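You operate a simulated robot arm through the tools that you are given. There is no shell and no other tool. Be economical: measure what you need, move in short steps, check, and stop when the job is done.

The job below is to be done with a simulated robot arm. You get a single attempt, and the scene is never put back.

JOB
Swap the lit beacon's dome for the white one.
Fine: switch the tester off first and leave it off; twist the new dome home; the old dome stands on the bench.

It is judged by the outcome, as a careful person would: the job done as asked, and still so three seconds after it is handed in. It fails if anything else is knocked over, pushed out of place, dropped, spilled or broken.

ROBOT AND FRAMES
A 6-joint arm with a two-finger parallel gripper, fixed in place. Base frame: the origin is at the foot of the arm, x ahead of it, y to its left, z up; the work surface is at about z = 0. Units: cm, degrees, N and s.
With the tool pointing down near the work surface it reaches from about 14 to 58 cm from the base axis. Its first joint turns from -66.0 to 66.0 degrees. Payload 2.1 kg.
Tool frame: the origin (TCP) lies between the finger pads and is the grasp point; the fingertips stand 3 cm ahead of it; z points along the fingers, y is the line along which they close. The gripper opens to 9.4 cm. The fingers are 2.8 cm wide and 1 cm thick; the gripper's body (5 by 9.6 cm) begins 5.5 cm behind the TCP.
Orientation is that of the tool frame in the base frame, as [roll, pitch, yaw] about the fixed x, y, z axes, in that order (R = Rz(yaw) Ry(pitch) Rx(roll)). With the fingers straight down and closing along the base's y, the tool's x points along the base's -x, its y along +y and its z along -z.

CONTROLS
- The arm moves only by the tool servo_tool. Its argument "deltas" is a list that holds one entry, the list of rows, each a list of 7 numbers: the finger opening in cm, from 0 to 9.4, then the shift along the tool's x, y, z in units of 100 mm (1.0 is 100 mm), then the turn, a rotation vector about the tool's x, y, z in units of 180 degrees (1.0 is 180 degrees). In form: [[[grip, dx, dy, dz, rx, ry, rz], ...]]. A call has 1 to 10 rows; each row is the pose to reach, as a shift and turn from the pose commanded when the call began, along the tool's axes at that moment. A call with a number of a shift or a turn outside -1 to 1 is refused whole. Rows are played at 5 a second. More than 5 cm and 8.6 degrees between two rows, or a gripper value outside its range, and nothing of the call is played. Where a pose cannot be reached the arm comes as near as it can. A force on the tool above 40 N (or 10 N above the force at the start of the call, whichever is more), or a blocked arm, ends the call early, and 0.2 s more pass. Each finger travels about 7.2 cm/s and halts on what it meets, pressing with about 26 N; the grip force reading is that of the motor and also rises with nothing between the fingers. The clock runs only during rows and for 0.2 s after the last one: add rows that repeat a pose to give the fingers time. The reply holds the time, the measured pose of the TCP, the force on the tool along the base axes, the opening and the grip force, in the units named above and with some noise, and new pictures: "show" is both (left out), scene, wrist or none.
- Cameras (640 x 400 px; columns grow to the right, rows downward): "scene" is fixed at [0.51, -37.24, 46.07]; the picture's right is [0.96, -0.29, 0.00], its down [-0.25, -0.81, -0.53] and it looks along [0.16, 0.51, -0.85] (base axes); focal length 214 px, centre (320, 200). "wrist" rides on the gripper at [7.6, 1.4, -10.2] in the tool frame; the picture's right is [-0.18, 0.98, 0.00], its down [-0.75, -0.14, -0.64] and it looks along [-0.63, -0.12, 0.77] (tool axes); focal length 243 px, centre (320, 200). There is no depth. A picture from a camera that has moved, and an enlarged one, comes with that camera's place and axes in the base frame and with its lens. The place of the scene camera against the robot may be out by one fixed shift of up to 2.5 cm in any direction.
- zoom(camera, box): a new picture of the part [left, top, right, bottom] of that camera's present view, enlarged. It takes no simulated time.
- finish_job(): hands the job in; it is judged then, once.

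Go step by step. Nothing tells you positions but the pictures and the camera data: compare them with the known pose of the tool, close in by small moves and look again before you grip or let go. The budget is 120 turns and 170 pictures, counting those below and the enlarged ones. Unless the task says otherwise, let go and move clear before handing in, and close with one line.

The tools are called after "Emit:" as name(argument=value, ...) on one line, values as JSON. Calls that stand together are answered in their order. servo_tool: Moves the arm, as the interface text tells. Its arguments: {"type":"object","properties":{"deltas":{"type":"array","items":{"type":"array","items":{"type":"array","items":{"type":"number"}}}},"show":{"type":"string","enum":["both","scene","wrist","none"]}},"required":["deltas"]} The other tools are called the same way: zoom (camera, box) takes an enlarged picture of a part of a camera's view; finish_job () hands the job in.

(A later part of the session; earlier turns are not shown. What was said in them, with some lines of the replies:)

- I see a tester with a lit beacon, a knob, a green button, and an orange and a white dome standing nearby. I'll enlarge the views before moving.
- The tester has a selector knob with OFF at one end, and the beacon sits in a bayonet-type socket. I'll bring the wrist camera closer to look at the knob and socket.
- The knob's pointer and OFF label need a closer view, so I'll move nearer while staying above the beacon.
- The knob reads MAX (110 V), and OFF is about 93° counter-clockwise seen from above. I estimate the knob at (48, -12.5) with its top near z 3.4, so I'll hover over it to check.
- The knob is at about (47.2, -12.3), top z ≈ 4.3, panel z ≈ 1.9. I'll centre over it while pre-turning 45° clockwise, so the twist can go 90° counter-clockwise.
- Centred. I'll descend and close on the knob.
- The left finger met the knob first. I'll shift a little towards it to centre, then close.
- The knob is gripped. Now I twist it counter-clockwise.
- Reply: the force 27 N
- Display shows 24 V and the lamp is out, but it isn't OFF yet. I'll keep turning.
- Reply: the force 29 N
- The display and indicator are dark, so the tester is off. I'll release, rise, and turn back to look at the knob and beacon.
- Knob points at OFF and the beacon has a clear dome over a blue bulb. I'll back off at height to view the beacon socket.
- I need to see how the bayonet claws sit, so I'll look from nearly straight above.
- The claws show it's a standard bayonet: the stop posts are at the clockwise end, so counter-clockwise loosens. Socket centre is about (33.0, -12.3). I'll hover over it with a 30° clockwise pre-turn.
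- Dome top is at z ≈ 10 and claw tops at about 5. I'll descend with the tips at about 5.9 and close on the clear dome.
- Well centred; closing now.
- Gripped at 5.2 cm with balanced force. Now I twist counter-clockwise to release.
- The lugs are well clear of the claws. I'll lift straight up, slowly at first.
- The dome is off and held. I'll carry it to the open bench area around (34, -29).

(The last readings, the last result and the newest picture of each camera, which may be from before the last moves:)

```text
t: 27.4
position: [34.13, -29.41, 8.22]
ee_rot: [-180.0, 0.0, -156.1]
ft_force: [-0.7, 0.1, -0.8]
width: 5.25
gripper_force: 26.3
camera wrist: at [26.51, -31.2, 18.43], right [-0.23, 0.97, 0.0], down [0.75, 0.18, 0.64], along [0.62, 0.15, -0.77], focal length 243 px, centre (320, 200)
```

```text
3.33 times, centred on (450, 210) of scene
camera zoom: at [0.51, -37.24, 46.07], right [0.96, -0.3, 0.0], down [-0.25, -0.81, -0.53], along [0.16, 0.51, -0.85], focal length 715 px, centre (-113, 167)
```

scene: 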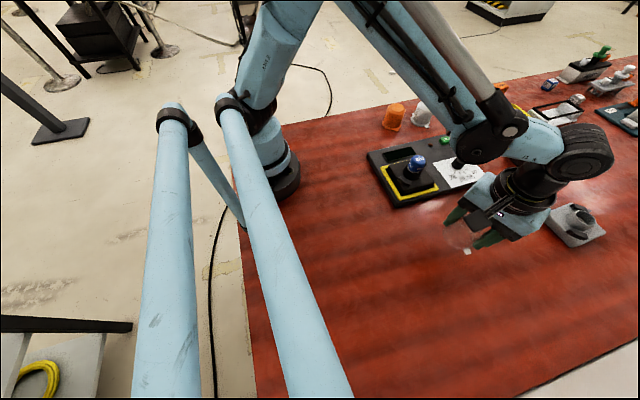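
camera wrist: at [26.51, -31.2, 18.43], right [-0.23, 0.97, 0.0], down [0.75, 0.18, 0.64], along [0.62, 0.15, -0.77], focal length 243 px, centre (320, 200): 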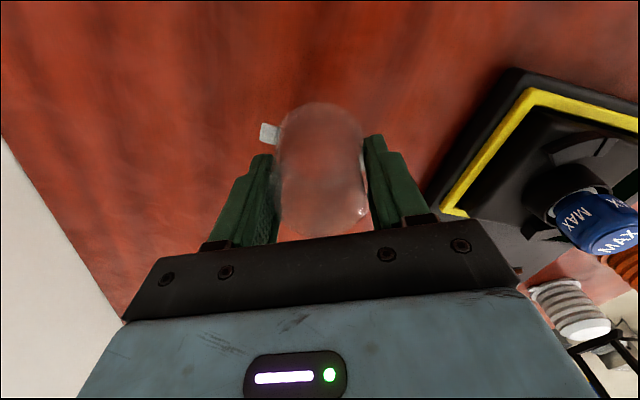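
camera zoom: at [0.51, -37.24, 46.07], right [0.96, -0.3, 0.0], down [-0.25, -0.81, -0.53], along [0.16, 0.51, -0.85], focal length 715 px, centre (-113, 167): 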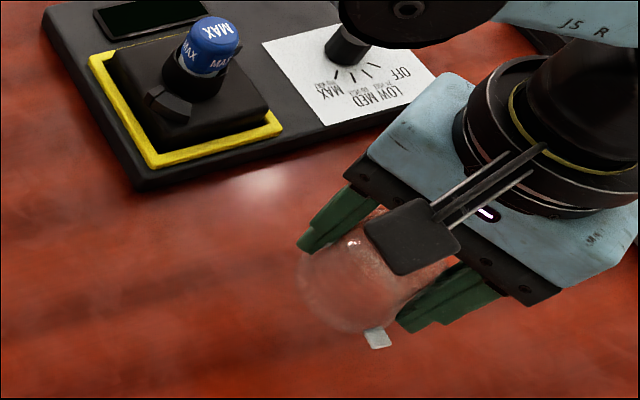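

Lowering; the lug is about 5 cm below the TCP, so I'll approach the bench and then creep down.

Emit:
servo_tool(deltas=[[[4.2, 0, 0, 0.1, 0, 0, 0], [4.2, 0, 0, 0.18, 0, 0, 0], [4.2, 0, 0, 0.22, 0, 0, 0], [4.2, 0, 0, 0.24, 0, 0, 0], [4.2, 0, 0, 0.25, 0, 0, 0], [4.2, 0, 0, 0.25, 0, 0, 0]]], show="none")

Emit:
zoom(camera="scene", box=[430, 200, 510, 260])

```text
t: 28.8
position: [34.12, -29.31, 5.87]
ee_rot: [180.0, 0.0, -156.1]
ft_force: [0.1, -0.6, -0.7]
width: 5.24
gripper_force: 26.2
```

```text
6.67 times, centred on (470, 230) of scene
camera zoom: at [0.51, -37.24, 46.07], right [0.96, -0.3, 0.0], down [-0.25, -0.81, -0.53], along [0.16, 0.51, -0.85], focal length 1430 px, centre (-680, 0)
```

zoom: 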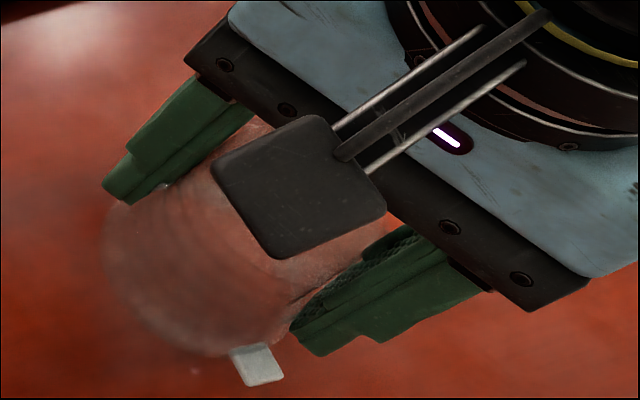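

Not touching yet; creeping down further.

Emit:
servo_tool(deltas=[[[4.2, 0, 0, 0.01, 0, 0, 0], [4.2, 0, 0, 0.02, 0, 0, 0], [4.2, 0, 0, 0.03, 0, 0, 0], [4.2, 0, 0, 0.03, 0, 0, 0]]], show="none")

```text
t: 29.8
position: [34.33, -29.23, 5.56]
ee_rot: [180.0, 0.1, -156.2]
ft_force: [0.6, -0.3, 0.5]
width: 5.23
gripper_force: 26.1
```

Emit:
servo_tool(deltas=[[[4.2, 0, 0, 0.01, 0, 0, 0], [4.2, 0, 0, 0.02, 0, 0, 0], [4.2, 0, 0, 0.03, 0, 0, 0], [4.2, 0, 0, 0.03, 0, 0, 0]]], show="none")

```text
t: 30.8
position: [34.29, -29.37, 5.26]
ee_rot: [180.0, 0.0, -156.0]
ft_force: [-0.3, 0.6, -0.7]
width: 5.27
gripper_force: 26.0
```

Emit:
servo_tool(deltas=[[[4.2, 0, 0, 0.01, 0, 0, 0], [4.2, 0, 0, 0.02, 0, 0, 0], [4.2, 0, 0, 0.03, 0, 0, 0], [4.2, 0, 0, 0.03, 0, 0, 0]]], show="wrist")

```text
t: 31.8
position: [34.31, -29.42, 4.96]
ee_rot: [-180.0, 0.1, -156.1]
ft_force: [0.6, -0.4, -1.1]
width: 5.26
gripper_force: 26.7
camera wrist: at [26.65, -31.18, 15.18], right [-0.23, 0.97, 0.0], down [0.75, 0.18, 0.64], along [0.62, 0.15, -0.77], focal length 243 px, centre (320, 200)
```

wrist: 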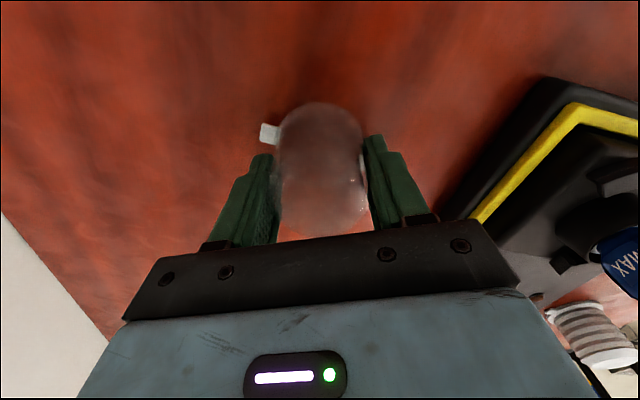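

Emit:
servo_tool(deltas=[[[4.2, 0, 0, 0.01, 0, 0, 0], [4.2, 0, 0, 0.02, 0, 0, 0], [4.2, 0, 0, 0.03, 0, 0, 0], [4.2, 0, 0, 0.03, 0, 0, 0]]], show="none")

Emit:
zoom(camera="wrist", box=[240, 90, 320, 150])

```text
t: 32.8
position: [34.06, -29.38, 4.72]
ee_rot: [-180.0, -0.1, -156.1]
ft_force: [0.3, 0.2, 0.2]
width: 5.27
gripper_force: 26.0
```

```text
6.67 times, centred on (280, 120) of wrist
camera zoom: at [26.57, -31.16, 14.91], right [-0.23, 0.97, 0.0], down [0.75, 0.18, 0.64], along [0.62, 0.15, -0.77], focal length 1618 px, centre (587, 733)
```

zoom: 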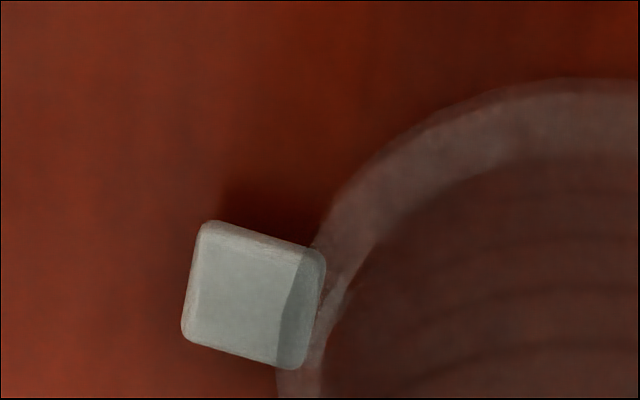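

Emit:
servo_tool(deltas=[[[4.2, 0, 0, 0.01, 0, 0, 0], [4.2, 0, 0, 0.02, 0, 0, 0], [4.2, 0, 0, 0.03, 0, 0, 0], [4.2, 0, 0, 0.03, 0, 0, 0]]], show="none")

Emit:
zoom(camera="wrist", box=[240, 90, 320, 150])

```text
t: 33.8
position: [34.22, -29.33, 4.36]
ee_rot: [179.9, 0.0, -156.2]
ft_force: [0.2, 0.7, -0.9]
width: 5.23
gripper_force: 26.0
```

```text
6.67 times, centred on (280, 120) of wrist
camera zoom: at [26.59, -31.16, 14.58], right [-0.23, 0.97, 0.0], down [0.75, 0.18, 0.64], along [0.62, 0.15, -0.77], focal length 1618 px, centre (587, 733)
```

zoom: 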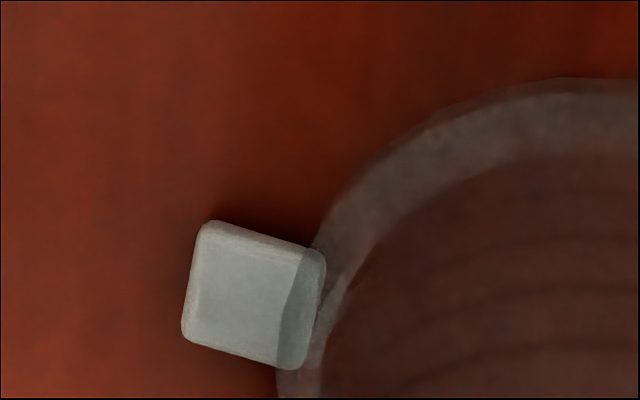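

Emit:
servo_tool(deltas=[[[4.2, 0, 0, 0.01, 0, 0, 0], [4.2, 0, 0, 0.015, 0, 0, 0], [4.2, 0, 0, 0.02, 0, 0, 0], [4.2, 0, 0, 0.02, 0, 0, 0]]], show="none")

Emit:
zoom(camera="wrist", box=[240, 90, 320, 150])

```text
t: 34.8
position: [34.26, -29.37, 4.13]
ee_rot: [-180.0, 0.0, -156.0]
ft_force: [-3.0, 6.5, 18.3]
width: 5.25
gripper_force: 25.8
```

```text
6.67 times, centred on (280, 120) of wrist
camera zoom: at [26.58, -31.21, 14.37], right [-0.23, 0.97, 0.0], down [0.75, 0.18, 0.64], along [0.62, 0.15, -0.77], focal length 1618 px, centre (587, 733)
```

zoom: 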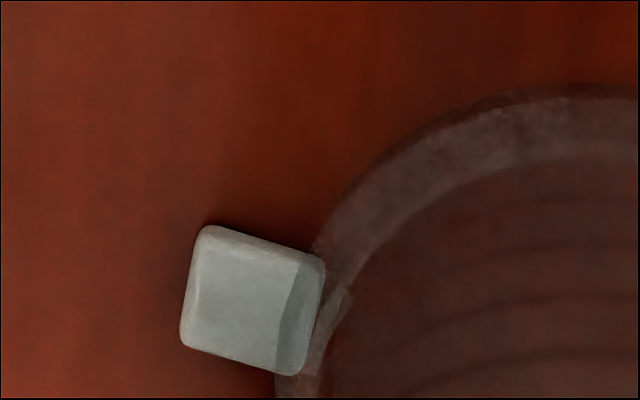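

Contact felt at TCP z ≈ 4.15. I'll release and rise.

Emit:
servo_tool(deltas=[[[5.8, 0, 0, -0.01, 0, 0, 0], [7, 0, 0, -0.01, 0, 0, 0], [8.5, 0, 0, -0.01, 0, 0, 0], [9, 0, 0, -0.01, 0, 0, 0], [9, 0, 0, -0.2, 0, 0, 0], [9, 0, 0, -0.5, 0, 0, 0], [9, 0, 0, -0.8, 0, 0, 0], [9, 0, 0, -1.0, 0, 0, 0]]], show="both")

```text
t: 36.6
position: [34.21, -29.41, 14.21]
ee_rot: [180.0, 0.0, -156.1]
ft_force: [0.8, 0.8, 0.4]
width: 9.01
gripper_force: 0.0
camera wrist: at [26.7, -31.16, 24.45], right [-0.23, 0.97, 0.0], down [0.75, 0.18, 0.64], along [0.62, 0.15, -0.77], focal length 243 px, centre (320, 200)
```

scene: 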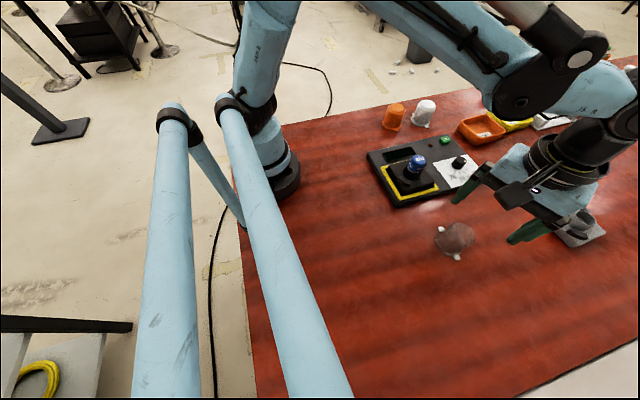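
wrist: 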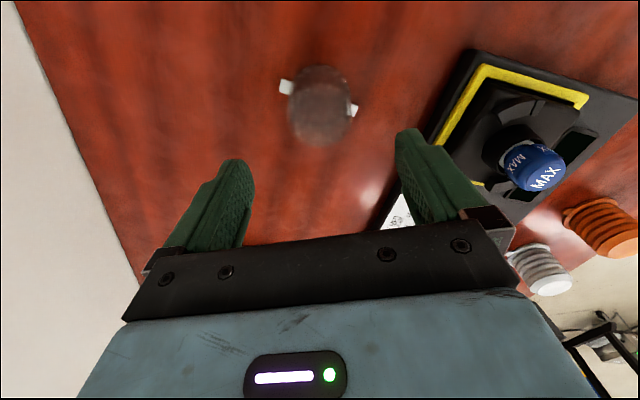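

The clear dome stands on the bench. I'll go over to the white dome at safe height.

Emit:
servo_tool(deltas=[[[9, -0.2, 0.2, -0.3, 0, 0, 0], [9, -0.45, 0.5, -0.3, 0, 0, 0], [9, -0.65, 0.75, -0.3, 0, 0, 0], [9, -0.81, 0.93, -0.3, 0, 0, 0]]], show="none")

Emit:
servo_tool(deltas=[[[9, -0.27, 0.31, 0, 0, 0, 0], [9, -0.54, 0.62, 0, 0, 0, 0], [9, -0.81, 0.93, 0, 0, 0, 0]]], show="none")

Emit:
servo_tool(deltas=[[[9, -0.27, 0.31, 0, 0, 0, 0], [9, -0.54, 0.62, 0, 0, 0, 0], [9, -0.81, 0.93, 0, 0, 0, -0.033], [9, -0.81, 0.93, 0, 0, 0, -0.033]]], show="wrist")

Emit:
zoom(camera="wrist", box=[240, 80, 400, 200])

```text
t: 37.6
position: [37.77, -17.25, 17.2]
ee_rot: [179.9, -0.1, -156.1]
ft_force: [0.1, 0.4, 0.0]
width: 9.01
gripper_force: 0.0
```

```text
t: 38.4
position: [41.42, -5.61, 17.29]
ee_rot: [180.0, -0.1, -156.1]
ft_force: [-0.4, 0.6, 0.9]
width: 8.98
gripper_force: 0.1
```

```text
t: 39.4
position: [45.1, 5.88, 17.3]
ee_rot: [-180.0, 0.0, -150.1]
ft_force: [-0.6, -0.7, -0.2]
width: 9.04
gripper_force: 0.0
camera wrist: at [37.7, 3.29, 27.51], right [-0.33, 0.94, 0.0], down [0.72, 0.25, 0.64], along [0.61, 0.21, -0.77], focal length 243 px, centre (320, 200)
```

wrist: 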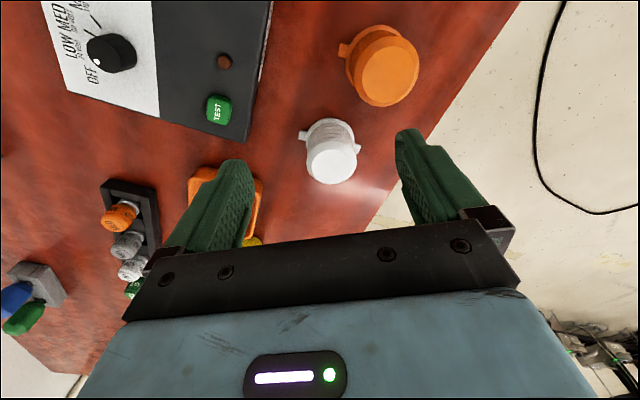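

```text
3.33 times, centred on (320, 140) of wrist
camera zoom: at [37.7, 3.29, 27.51], right [-0.33, 0.94, 0.0], down [0.72, 0.25, 0.64], along [0.61, 0.21, -0.77], focal length 809 px, centre (320, 400)
```

zoom: 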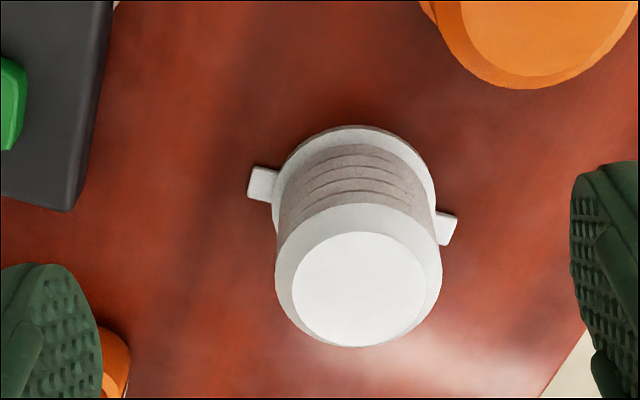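

White dome at about (50.1, 8.8), top z ≈ 5.8, lugs at about 95°. That lug angle suits insertion directly, so I'll hover over it.

Emit:
servo_tool(deltas=[[[8, -0.2, 0, 0.2, 0, 0, 0], [8, -0.4, 0, 0.4, 0, 0, 0], [8, -0.58, 0, 0.6, 0, 0, 0], [8, -0.58, 0, 0.73, 0, 0, 0], [8, -0.58, 0, 0.73, 0, 0, 0]]], show="both")

Emit:
zoom(camera="wrist", box=[200, 60, 440, 220])

Emit:
zoom(camera="scene", box=[370, 70, 510, 160])

```text
t: 40.6
position: [50.11, 8.85, 9.93]
ee_rot: [-180.0, 0.0, -150.1]
ft_force: [0.2, 0.8, -0.3]
width: 8.01
gripper_force: 0.1
camera wrist: at [42.74, 6.31, 20.17], right [-0.33, 0.94, 0.0], down [0.72, 0.25, 0.64], along [0.61, 0.21, -0.77], focal length 243 px, centre (320, 200)
```

scene: 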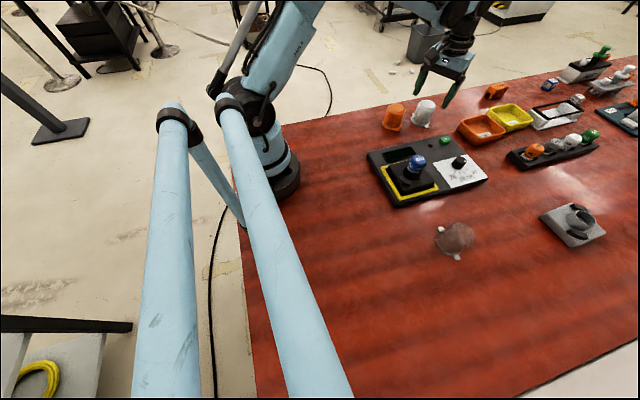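
wrist: 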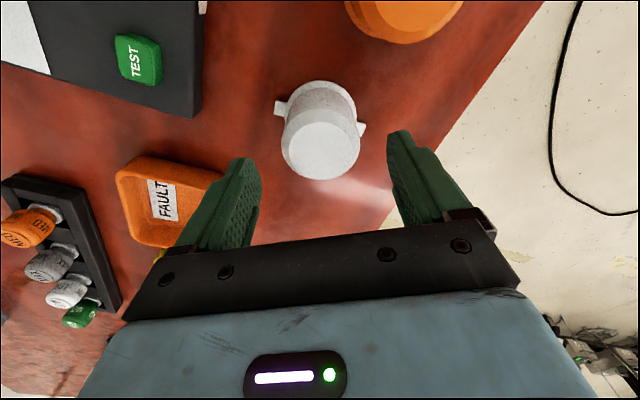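

```text
2.50 times, centred on (320, 140) of wrist
camera zoom: at [42.74, 6.31, 20.17], right [-0.33, 0.94, 0.0], down [0.72, 0.25, 0.64], along [0.61, 0.21, -0.77], focal length 606 px, centre (320, 350)
```

zoom: 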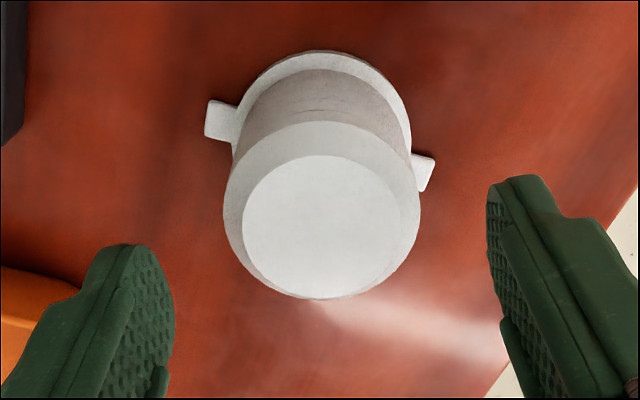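

```text
4.44 times, centred on (440, 115) of scene
camera zoom: at [0.51, -37.24, 46.07], right [0.96, -0.3, 0.0], down [-0.25, -0.81, -0.53], along [0.16, 0.51, -0.85], focal length 953 px, centre (-213, 578)
```

zoom: 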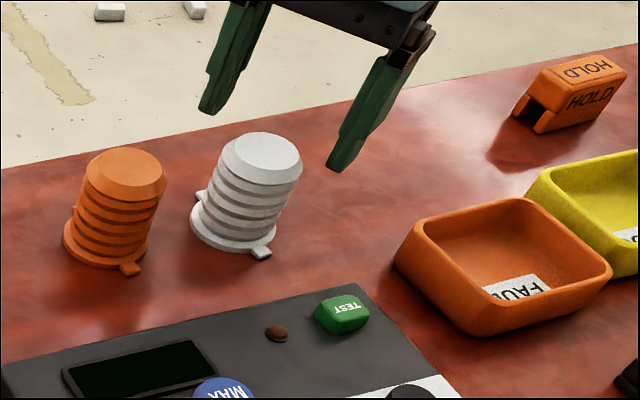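

Aligned. I'll descend and close on the white dome at the same height as the old one was held.

Emit:
servo_tool(deltas=[[[8, 0, 0, 0.2, 0, 0, 0], [8, 0, 0, 0.4, 0, 0, 0], [8, 0, 0, 0.565, 0, 0, 0], [7, 0, 0, 0.565, 0, 0, 0], [6.2, 0, 0, 0.565, 0, 0, 0], [5.7, 0, 0, 0.565, 0, 0, 0], [5.7, 0, 0, 0.565, 0, 0, 0]]], show="wrist")

Emit:
servo_tool(deltas=[[[5.4, 0, 0, 0, 0, 0, 0], [5.1, 0, 0, 0, 0, 0, 0], [4.8, 0, 0, 0, 0, 0, 0], [4.2, 0, 0, 0, 0, 0, 0], [4.2, 0, 0, 0, 0, 0, 0]]], show="wrist")

```text
t: 42.2
position: [50.0, 8.91, 4.11]
ee_rot: [180.0, 0.0, -150.1]
ft_force: [0.1, 0.1, -0.5]
width: 5.74
gripper_force: 0.0
camera wrist: at [42.69, 6.39, 14.37], right [-0.33, 0.94, 0.0], down [0.72, 0.25, 0.64], along [0.61, 0.21, -0.77], focal length 243 px, centre (320, 200)
```

wrist: 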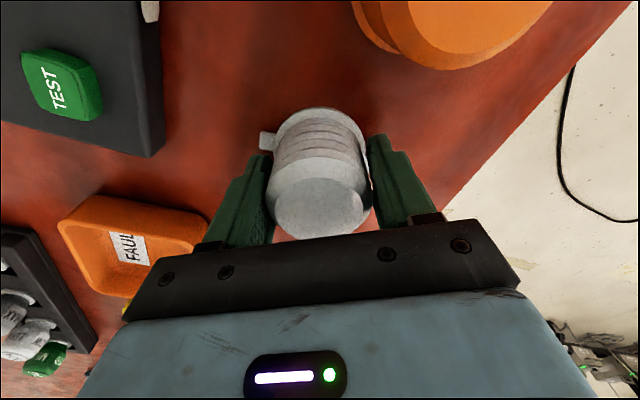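

```text
t: 43.4
position: [50.06, 8.88, 4.13]
ee_rot: [-180.0, 0.0, -150.0]
ft_force: [-1.2, -0.1, 0.4]
width: 5.31
gripper_force: 25.8
camera wrist: at [42.69, 6.39, 14.37], right [-0.33, 0.94, 0.0], down [0.72, 0.25, 0.64], along [0.61, 0.21, -0.77], focal length 243 px, centre (320, 200)
```

wrist: 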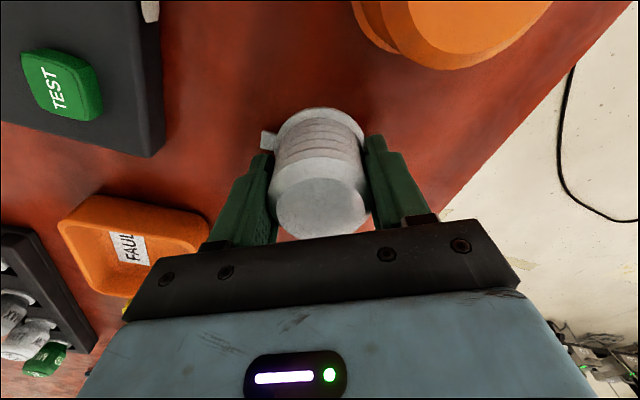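

Emit:
zoom(camera="wrist", box=[240, 90, 320, 150])

Emit:
servo_tool(deltas=[[[4.2, 0, 0, -0.1, 0, 0, 0], [4.2, 0, 0, -0.4, 0, 0, 0], [4.2, 0, 0, -0.7, 0, 0, 0], [4.2, 0, 0, -1.0, 0, 0, 0]]], show="wrist")

Emit:
zoom(camera="wrist", box=[240, 90, 400, 210])

```text
6.67 times, centred on (280, 120) of wrist
camera zoom: at [42.69, 6.39, 14.37], right [-0.33, 0.94, 0.0], down [0.72, 0.25, 0.64], along [0.61, 0.21, -0.77], focal length 1618 px, centre (587, 733)
```

zoom: 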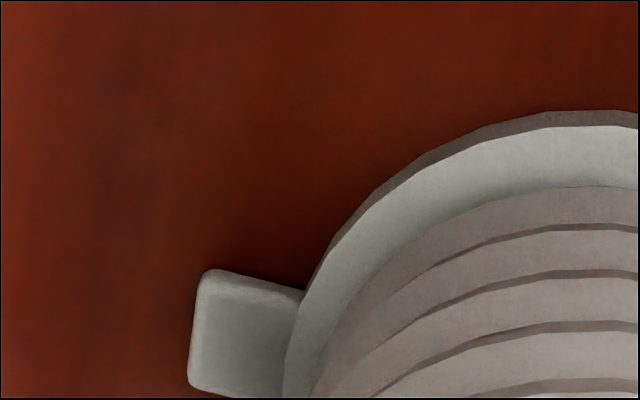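

```text
t: 44.4
position: [50.13, 8.82, 14.11]
ee_rot: [-179.9, 0.0, -150.1]
ft_force: [-0.2, 0.2, -0.1]
width: 5.28
gripper_force: 26.0
camera wrist: at [42.8, 6.31, 24.36], right [-0.33, 0.94, 0.0], down [0.72, 0.25, 0.64], along [0.61, 0.21, -0.77], focal length 243 px, centre (320, 200)
```

wrist: 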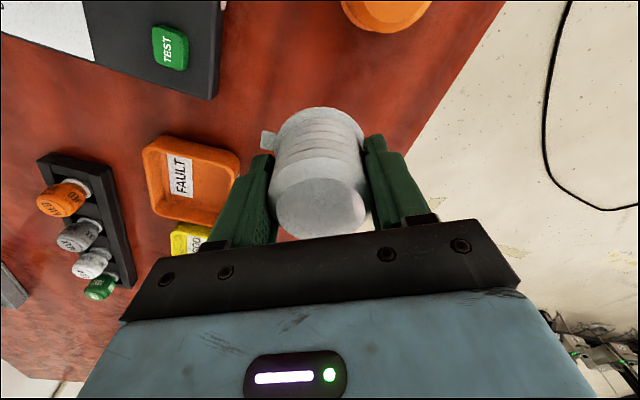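

```text
3.33 times, centred on (320, 150) of wrist
camera zoom: at [42.8, 6.31, 24.36], right [-0.33, 0.94, 0.0], down [0.72, 0.25, 0.64], along [0.61, 0.21, -0.77], focal length 809 px, centre (320, 367)
```

zoom: 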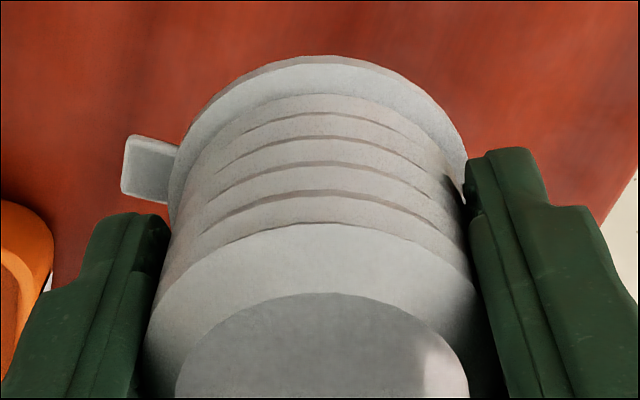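

White dome held, lugs visible. I'll raise it and carry it over the socket, stopping at a hover to check alignment.

Emit:
servo_tool(deltas=[[[4.2, 0.1, 0, -0.25, 0, 0, 0], [4.2, 0.4, -0.16, -0.25, 0, 0, 0], [4.2, 0.85, -0.32, -0.25, 0, 0, 0]]], show="none")

Emit:
servo_tool(deltas=[[[4.2, 0.3, -0.1, 0, 0, 0, 0], [4.2, 0.6, -0.2, 0, 0, 0, 0], [4.2, 0.85, -0.32, 0, 0, 0, 0]]], show="none")

Emit:
servo_tool(deltas=[[[4.2, 0.3, -0.1, 0, 0, 0, 0], [4.2, 0.6, -0.2, 0, 0, 0, 0], [4.2, 0.85, -0.33, 0, 0, 0, 0], [4.2, 0.85, -0.33, 0, 0, 0, 0]]], show="both")

Emit:
zoom(camera="scene", box=[370, 80, 470, 200])

```text
t: 45.2
position: [44.92, 1.83, 17.02]
ee_rot: [180.0, 0.0, -150.1]
ft_force: [-0.5, -0.6, 0.1]
width: 5.29
gripper_force: 26.0
```

```text
t: 46.0
position: [38.71, -5.17, 16.84]
ee_rot: [-180.0, 0.1, -150.2]
ft_force: [0.5, -0.9, -0.2]
width: 5.28
gripper_force: 26.0
```

```text
t: 47.0
position: [32.73, -12.38, 16.87]
ee_rot: [180.0, 0.0, -150.1]
ft_force: [-0.4, -0.6, 0.0]
width: 5.28
gripper_force: 25.9
camera wrist: at [25.41, -14.9, 27.12], right [-0.33, 0.94, 0.0], down [0.72, 0.25, 0.64], along [0.61, 0.21, -0.77], focal length 243 px, centre (320, 200)
```

scene: 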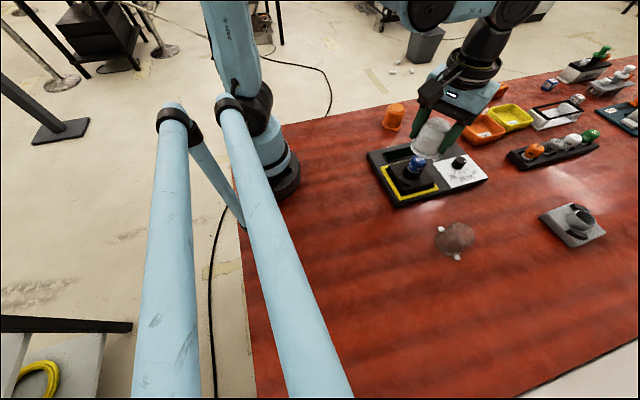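
wrist: 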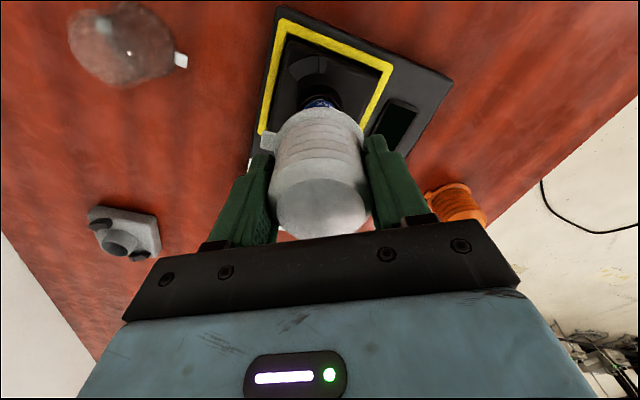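

```text
3.33 times, centred on (420, 140) of scene
camera zoom: at [0.51, -37.24, 46.07], right [0.96, -0.3, 0.0], down [-0.25, -0.81, -0.53], along [0.16, 0.51, -0.85], focal length 715 px, centre (-13, 400)
```

zoom: 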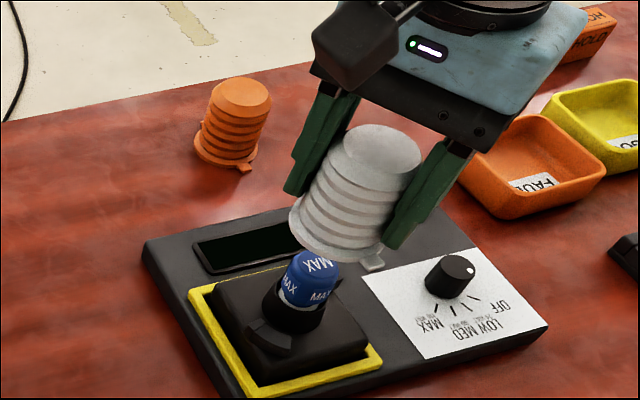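

Emit:
zoom(camera="wrist", box=[250, 20, 410, 140])

```text
3.33 times, centred on (330, 80) of wrist
camera zoom: at [25.41, -14.9, 27.12], right [-0.33, 0.94, 0.0], down [0.72, 0.25, 0.64], along [0.61, 0.21, -0.77], focal length 809 px, centre (287, 600)
```

zoom: 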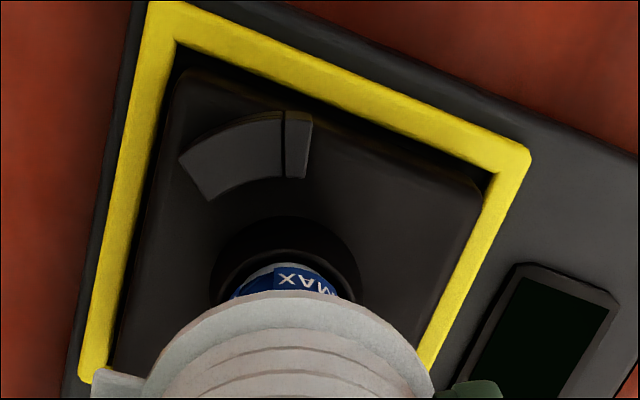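

Socket and dome are aligned in the image. I'll lower to just above the claws.

Emit:
servo_tool(deltas=[[[4.2, -0.01, 0, 0.15, 0, 0, 0], [4.2, -0.01, 0, 0.3, 0, 0, 0], [4.2, -0.01, 0, 0.45, 0, 0, 0], [4.2, -0.01, 0, 0.55, 0, 0, 0], [4.2, -0.01, 0, 0.65, 0, 0, 0], [4.2, -0.01, 0, 0.65, 0, 0, 0]]], show="wrist")

Emit:
zoom(camera="wrist", box=[240, 60, 400, 180])

Emit:
zoom(camera="scene", box=[380, 120, 460, 200])

```text
t: 48.4
position: [32.91, -12.22, 10.27]
ee_rot: [180.0, 0.0, -150.1]
ft_force: [-0.4, -0.1, 0.4]
width: 5.3
gripper_force: 26.3
camera wrist: at [25.63, -14.79, 20.44], right [-0.33, 0.94, 0.0], down [0.72, 0.25, 0.64], along [0.61, 0.21, -0.77], focal length 243 px, centre (320, 200)
```

wrist: 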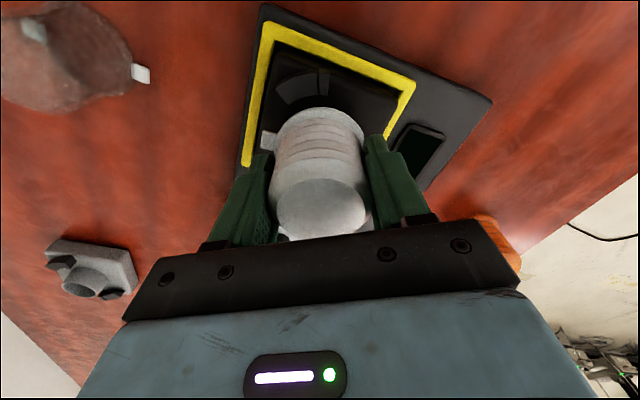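

```text
3.33 times, centred on (320, 120) of wrist
camera zoom: at [25.63, -14.79, 20.44], right [-0.33, 0.94, 0.0], down [0.72, 0.25, 0.64], along [0.61, 0.21, -0.77], focal length 809 px, centre (320, 467)
```

zoom: 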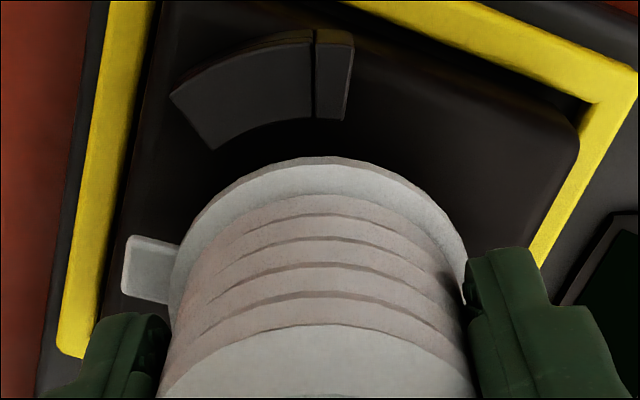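

```text
5.00 times, centred on (420, 160) of scene
camera zoom: at [0.51, -37.24, 46.07], right [0.96, -0.3, 0.0], down [-0.25, -0.81, -0.53], along [0.16, 0.51, -0.85], focal length 1072 px, centre (-180, 400)
```

zoom: 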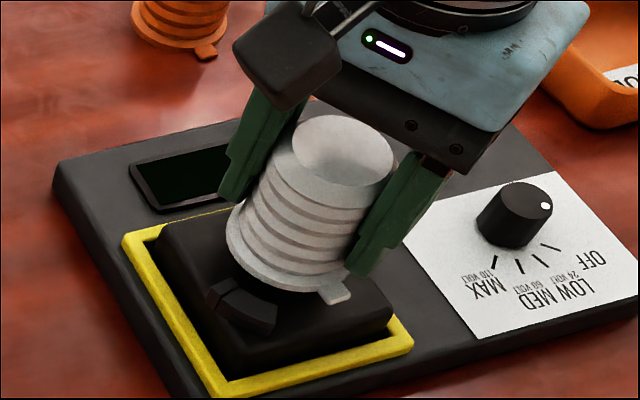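

Lugs are clear of the claws. Lowering gently to seat.

Emit:
servo_tool(deltas=[[[4.2, 0, 0, 0.05, 0, 0, 0], [4.2, 0, 0, 0.09, 0, 0, 0], [4.2, 0, 0, 0.11, 0, 0, 0], [4.2, 0, 0, 0.13, 0, 0, 0], [4.2, 0, 0, 0.14, 0, 0, 0], [4.2, 0, 0, 0.14, 0, 0, 0]]], show="wrist")

Emit:
zoom(camera="wrist", box=[240, 60, 400, 180])

Emit:
zoom(camera="scene", box=[380, 120, 460, 200])

```text
t: 49.8
position: [33.01, -12.27, 8.73]
ee_rot: [180.0, 0.0, -150.1]
ft_force: [-0.4, 0.3, -0.6]
width: 5.28
gripper_force: 25.9
camera wrist: at [25.54, -14.79, 18.97], right [-0.33, 0.94, 0.0], down [0.72, 0.25, 0.64], along [0.61, 0.21, -0.77], focal length 243 px, centre (320, 200)
```

wrist: 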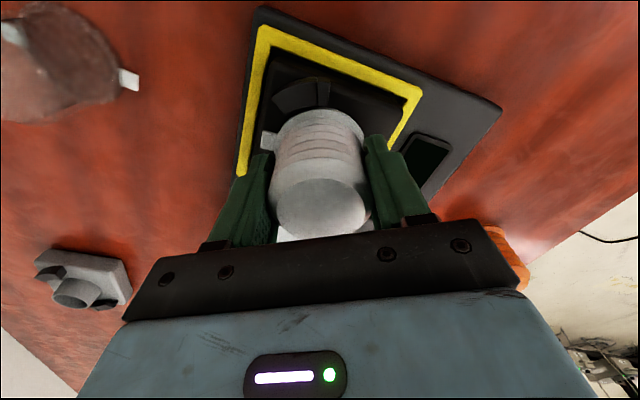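

```text
3.33 times, centred on (320, 120) of wrist
camera zoom: at [25.54, -14.79, 18.97], right [-0.33, 0.94, 0.0], down [0.72, 0.25, 0.64], along [0.61, 0.21, -0.77], focal length 809 px, centre (320, 467)
```

zoom: 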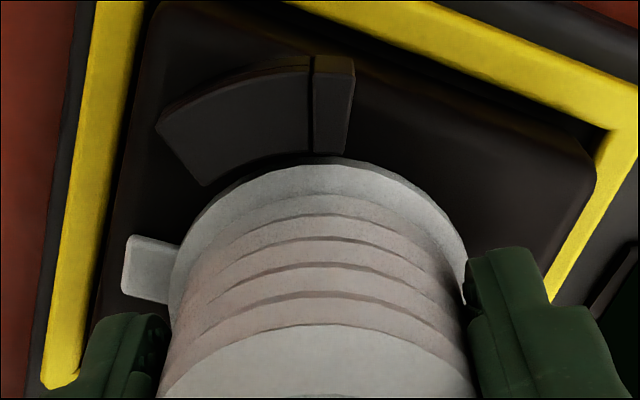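

```text
5.00 times, centred on (420, 160) of scene
camera zoom: at [0.51, -37.24, 46.07], right [0.96, -0.3, 0.0], down [-0.25, -0.81, -0.53], along [0.16, 0.51, -0.85], focal length 1072 px, centre (-180, 400)
```

zoom: 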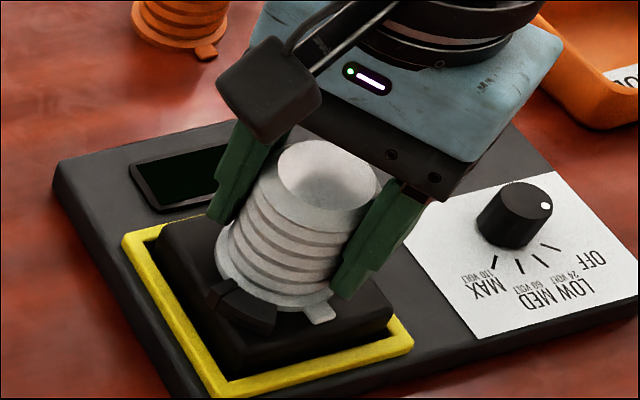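

Emit:
servo_tool(deltas=[[[4.2, 0, 0, 0.005, 0, 0, 0], [4.2, 0, 0, 0.01, 0, 0, 0], [4.2, 0, 0, 0.015, 0, 0, 0], [4.2, 0, 0, 0.015, 0, 0, 0]]], show="none")

```text
t: 50.8
position: [32.89, -12.27, 8.56]
ee_rot: [180.0, 0.0, -150.1]
ft_force: [-1.5, 2.8, 20.5]
width: 5.3
gripper_force: 26.3
```

Contact at the expected seat height. I'll ease off a hair and twist clockwise.

Emit:
servo_tool(deltas=[[[4.2, 0, 0, -0.007, 0, 0, 0], [4.2, 0, 0, -0.007, 0, 0, 0.04], [4.2, 0, 0, -0.007, 0, 0, 0.08], [4.2, 0, 0, -0.007, 0, 0, 0.12], [4.2, 0, 0, -0.007, 0, 0, 0.16], [4.2, 0, 0, -0.007, 0, 0, 0.2], [4.2, 0, 0, -0.007, 0, 0, 0.2]]], show="wrist")

Emit:
zoom(camera="wrist", box=[240, 60, 400, 180])

Emit:
zoom(camera="scene", box=[380, 120, 460, 200])

```text
t: 52.4
position: [32.89, -12.3, 8.88]
ee_rot: [180.0, 0.1, 173.8]
ft_force: [-0.6, -0.8, -1.8]
width: 5.3
gripper_force: 26.4
camera wrist: at [25.41, -9.98, 18.98], right [0.29, 0.96, 0.0], down [0.73, -0.22, 0.64], along [0.61, -0.19, -0.77], focal length 243 px, centre (320, 200)
```

wrist: 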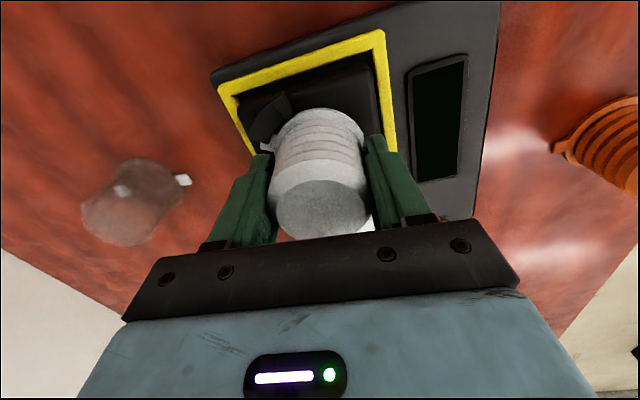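

```text
3.33 times, centred on (320, 120) of wrist
camera zoom: at [25.41, -9.98, 18.98], right [0.29, 0.96, 0.0], down [0.73, -0.22, 0.64], along [0.61, -0.19, -0.77], focal length 809 px, centre (320, 467)
```

zoom: 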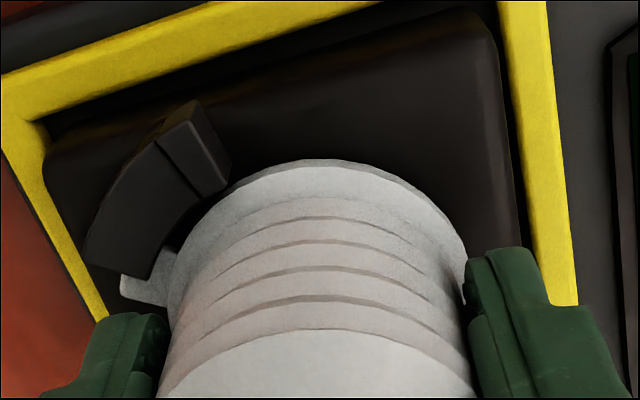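

```text
5.00 times, centred on (420, 160) of scene
camera zoom: at [0.52, -37.24, 46.07], right [0.96, -0.3, 0.0], down [-0.25, -0.81, -0.53], along [0.16, 0.51, -0.85], focal length 1072 px, centre (-180, 400)
```

zoom: 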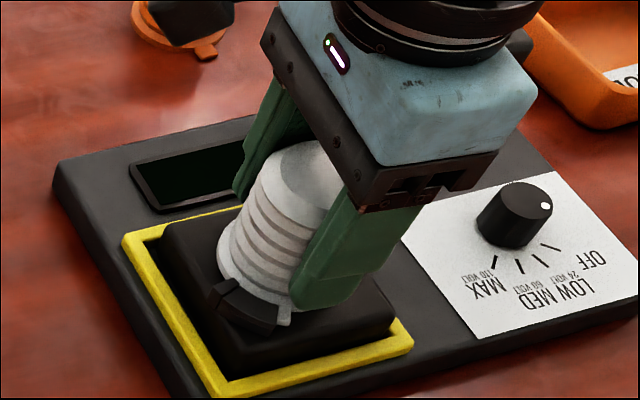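

The lug is sliding under the claw. Continuing clockwise towards the stop.

Emit:
servo_tool(deltas=[[[4.2, 0, 0, 0, 0, 0, 0.04], [4.2, 0, 0, 0, 0, 0, 0.08], [4.2, 0, 0, 0, 0, 0, 0.11], [4.2, 0, 0, 0, 0, 0, 0.14], [4.2, 0, 0, 0, 0, 0, 0.14]]], show="wrist")

Emit:
zoom(camera="wrist", box=[240, 60, 400, 180])

```text
t: 53.6
position: [32.91, -12.22, 8.89]
ee_rot: [-180.0, -0.1, 148.6]
ft_force: [0.1, 1.3, -2.2]
width: 5.28
gripper_force: 25.7
camera wrist: at [27.08, -7.04, 18.99], right [0.67, 0.74, 0.0], down [0.57, -0.51, 0.64], along [0.48, -0.43, -0.77], focal length 243 px, centre (320, 200)
```

wrist: 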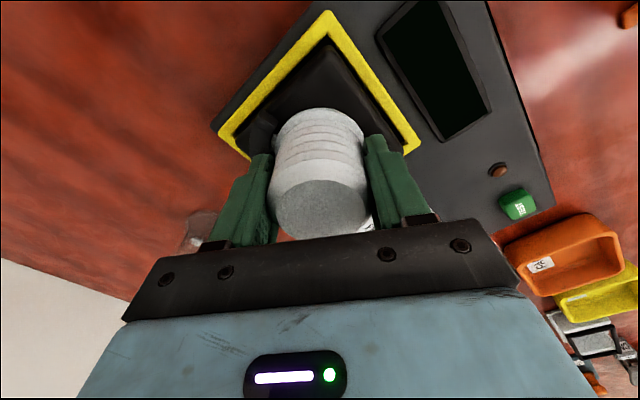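

```text
3.33 times, centred on (320, 120) of wrist
camera zoom: at [27.08, -7.04, 18.99], right [0.67, 0.74, 0.0], down [0.57, -0.51, 0.64], along [0.48, -0.43, -0.77], focal length 809 px, centre (320, 467)
```

zoom: 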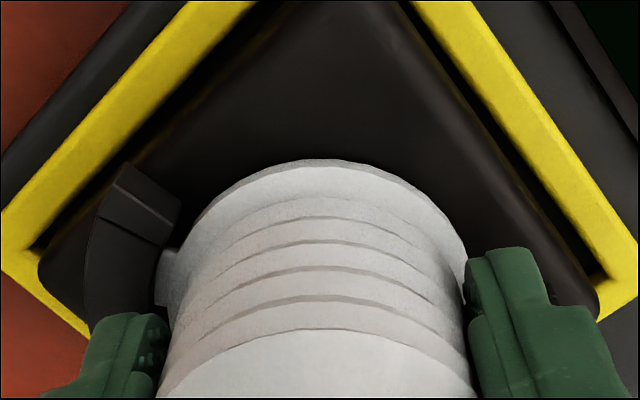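

Nearly home. I'll nudge further to reach the stop.

Emit:
servo_tool(deltas=[[[4.2, 0, 0, 0, 0, 0, 0.01], [4.2, 0, 0, 0, 0, 0, 0.02], [4.2, 0, 0, 0, 0, 0, 0.03], [4.2, 0, 0, 0, 0, 0, 0.03]]], show="none")

Emit:
zoom(camera="wrist", box=[260, 90, 340, 150])

```text
t: 54.6
position: [32.88, -12.21, 8.77]
ee_rot: [-179.9, -0.1, 143.2]
ft_force: [-4.8, 5.8, 0.0]
width: 5.27
gripper_force: 26.0
```

```text
6.67 times, centred on (300, 120) of wrist
camera zoom: at [27.61, -6.53, 19.0], right [0.74, 0.68, 0.0], down [0.52, -0.56, 0.64], along [0.43, -0.47, -0.77], focal length 1618 px, centre (453, 733)
```

zoom: 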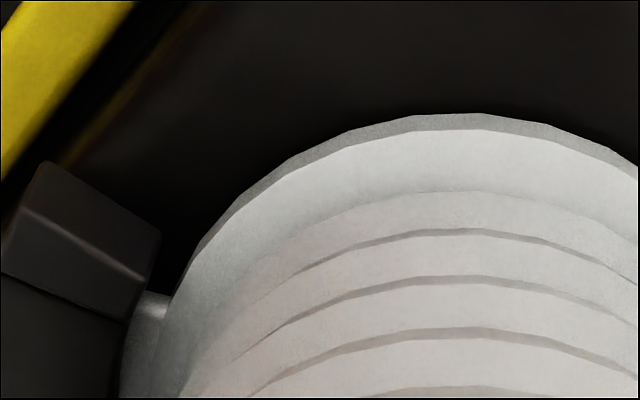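

Lateral force is appearing, so it's at the stop. One more small nudge to confirm.

Emit:
servo_tool(deltas=[[[4.2, 0, 0, 0, 0, 0, 0.01], [4.2, 0, 0, 0, 0, 0, 0.02], [4.2, 0, 0, 0, 0, 0, 0.02]]], show="none")

Emit:
zoom(camera="wrist", box=[260, 90, 340, 150])

```text
t: 55.4
position: [32.89, -12.26, 8.82]
ee_rot: [-179.9, 0.0, 139.7]
ft_force: [-3.4, 5.7, 2.3]
width: 5.32
gripper_force: 26.1
```

```text
6.67 times, centred on (300, 120) of wrist
camera zoom: at [28.01, -6.16, 19.0], right [0.78, 0.63, 0.0], down [0.48, -0.6, 0.64], along [0.4, -0.5, -0.77], focal length 1618 px, centre (453, 733)
```

zoom: 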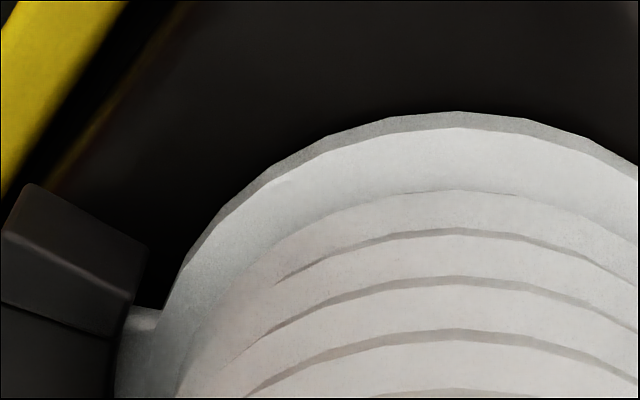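

The gripper now slips around the dome while the lug stays against the post, so it is home. I'll release and rise.

Emit:
servo_tool(deltas=[[[5.8, 0, 0, 0, 0, 0, 0], [6.8, 0, 0, 0, 0, 0, 0], [8, 0, 0, 0, 0, 0, 0], [8, 0, 0, -0.2, 0, 0, 0], [8, 0, 0, -0.5, 0, 0, 0], [8, 0.0, 0, -0.8, 0, 0, 0], [8, 0.3, 0, -0.9, 0, 0, 0], [8, 0.6, 0, -0.9, 0, 0, 0]]], show="both")

Emit:
zoom(camera="wrist", box=[240, 90, 400, 210])

Emit:
zoom(camera="scene", box=[360, 80, 500, 270])

```text
t: 57.2
position: [28.19, -8.31, 17.72]
ee_rot: [180.0, 0.0, 139.7]
ft_force: [0.6, -0.8, 0.4]
width: 8.0
gripper_force: 0.0
camera wrist: at [23.28, -2.22, 27.88], right [0.78, 0.63, 0.0], down [0.48, -0.6, 0.64], along [0.4, -0.5, -0.77], focal length 243 px, centre (320, 200)
```

scene: 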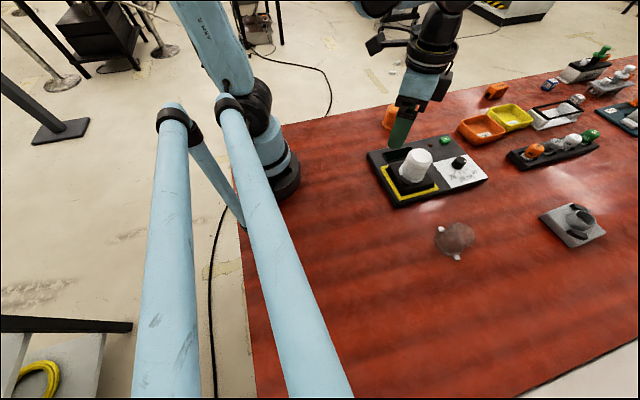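
wrist: 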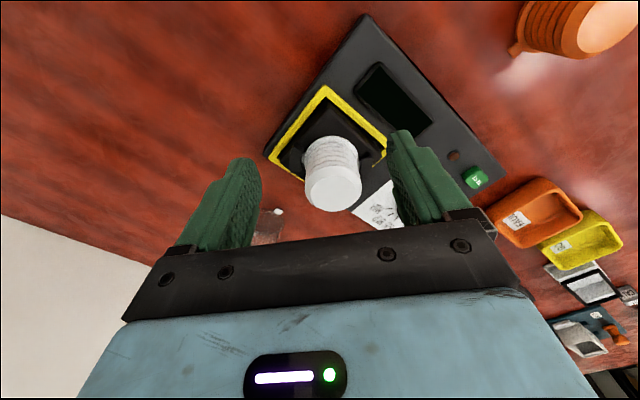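

```text
3.33 times, centred on (320, 150) of wrist
camera zoom: at [23.28, -2.22, 27.88], right [0.78, 0.63, 0.0], down [0.48, -0.6, 0.64], along [0.4, -0.5, -0.77], focal length 809 px, centre (320, 367)
```

zoom: 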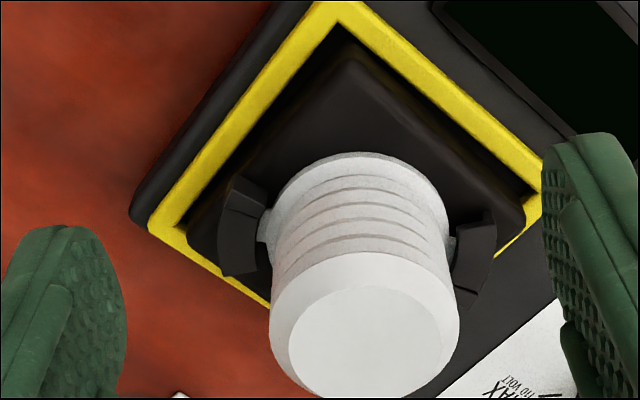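

```text
2.11 times, centred on (430, 175) of scene
camera zoom: at [0.52, -37.24, 46.07], right [0.96, -0.3, 0.0], down [-0.25, -0.81, -0.53], along [0.16, 0.51, -0.85], focal length 452 px, centre (88, 253)
```

zoom: 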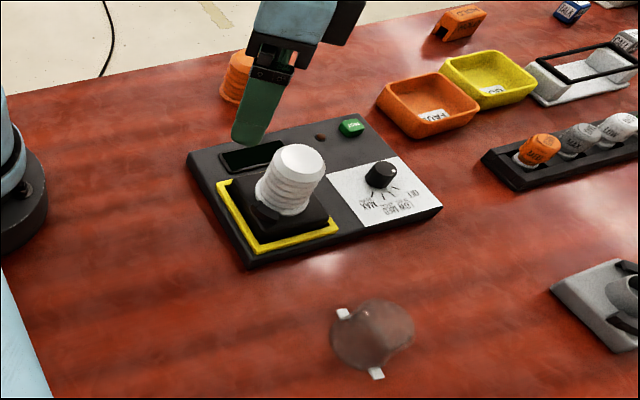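

The white dome is seated with both lugs under the claws, the tester is off, and the clear dome stands on the bench. The gripper is clear, so I'm handing in.

Emit:
finish_job()

```text
The job is handed in.
```

I switched the tester off and left it off, fitted the white dome and twisted it to its stop, and stood the old clear dome on the bench.
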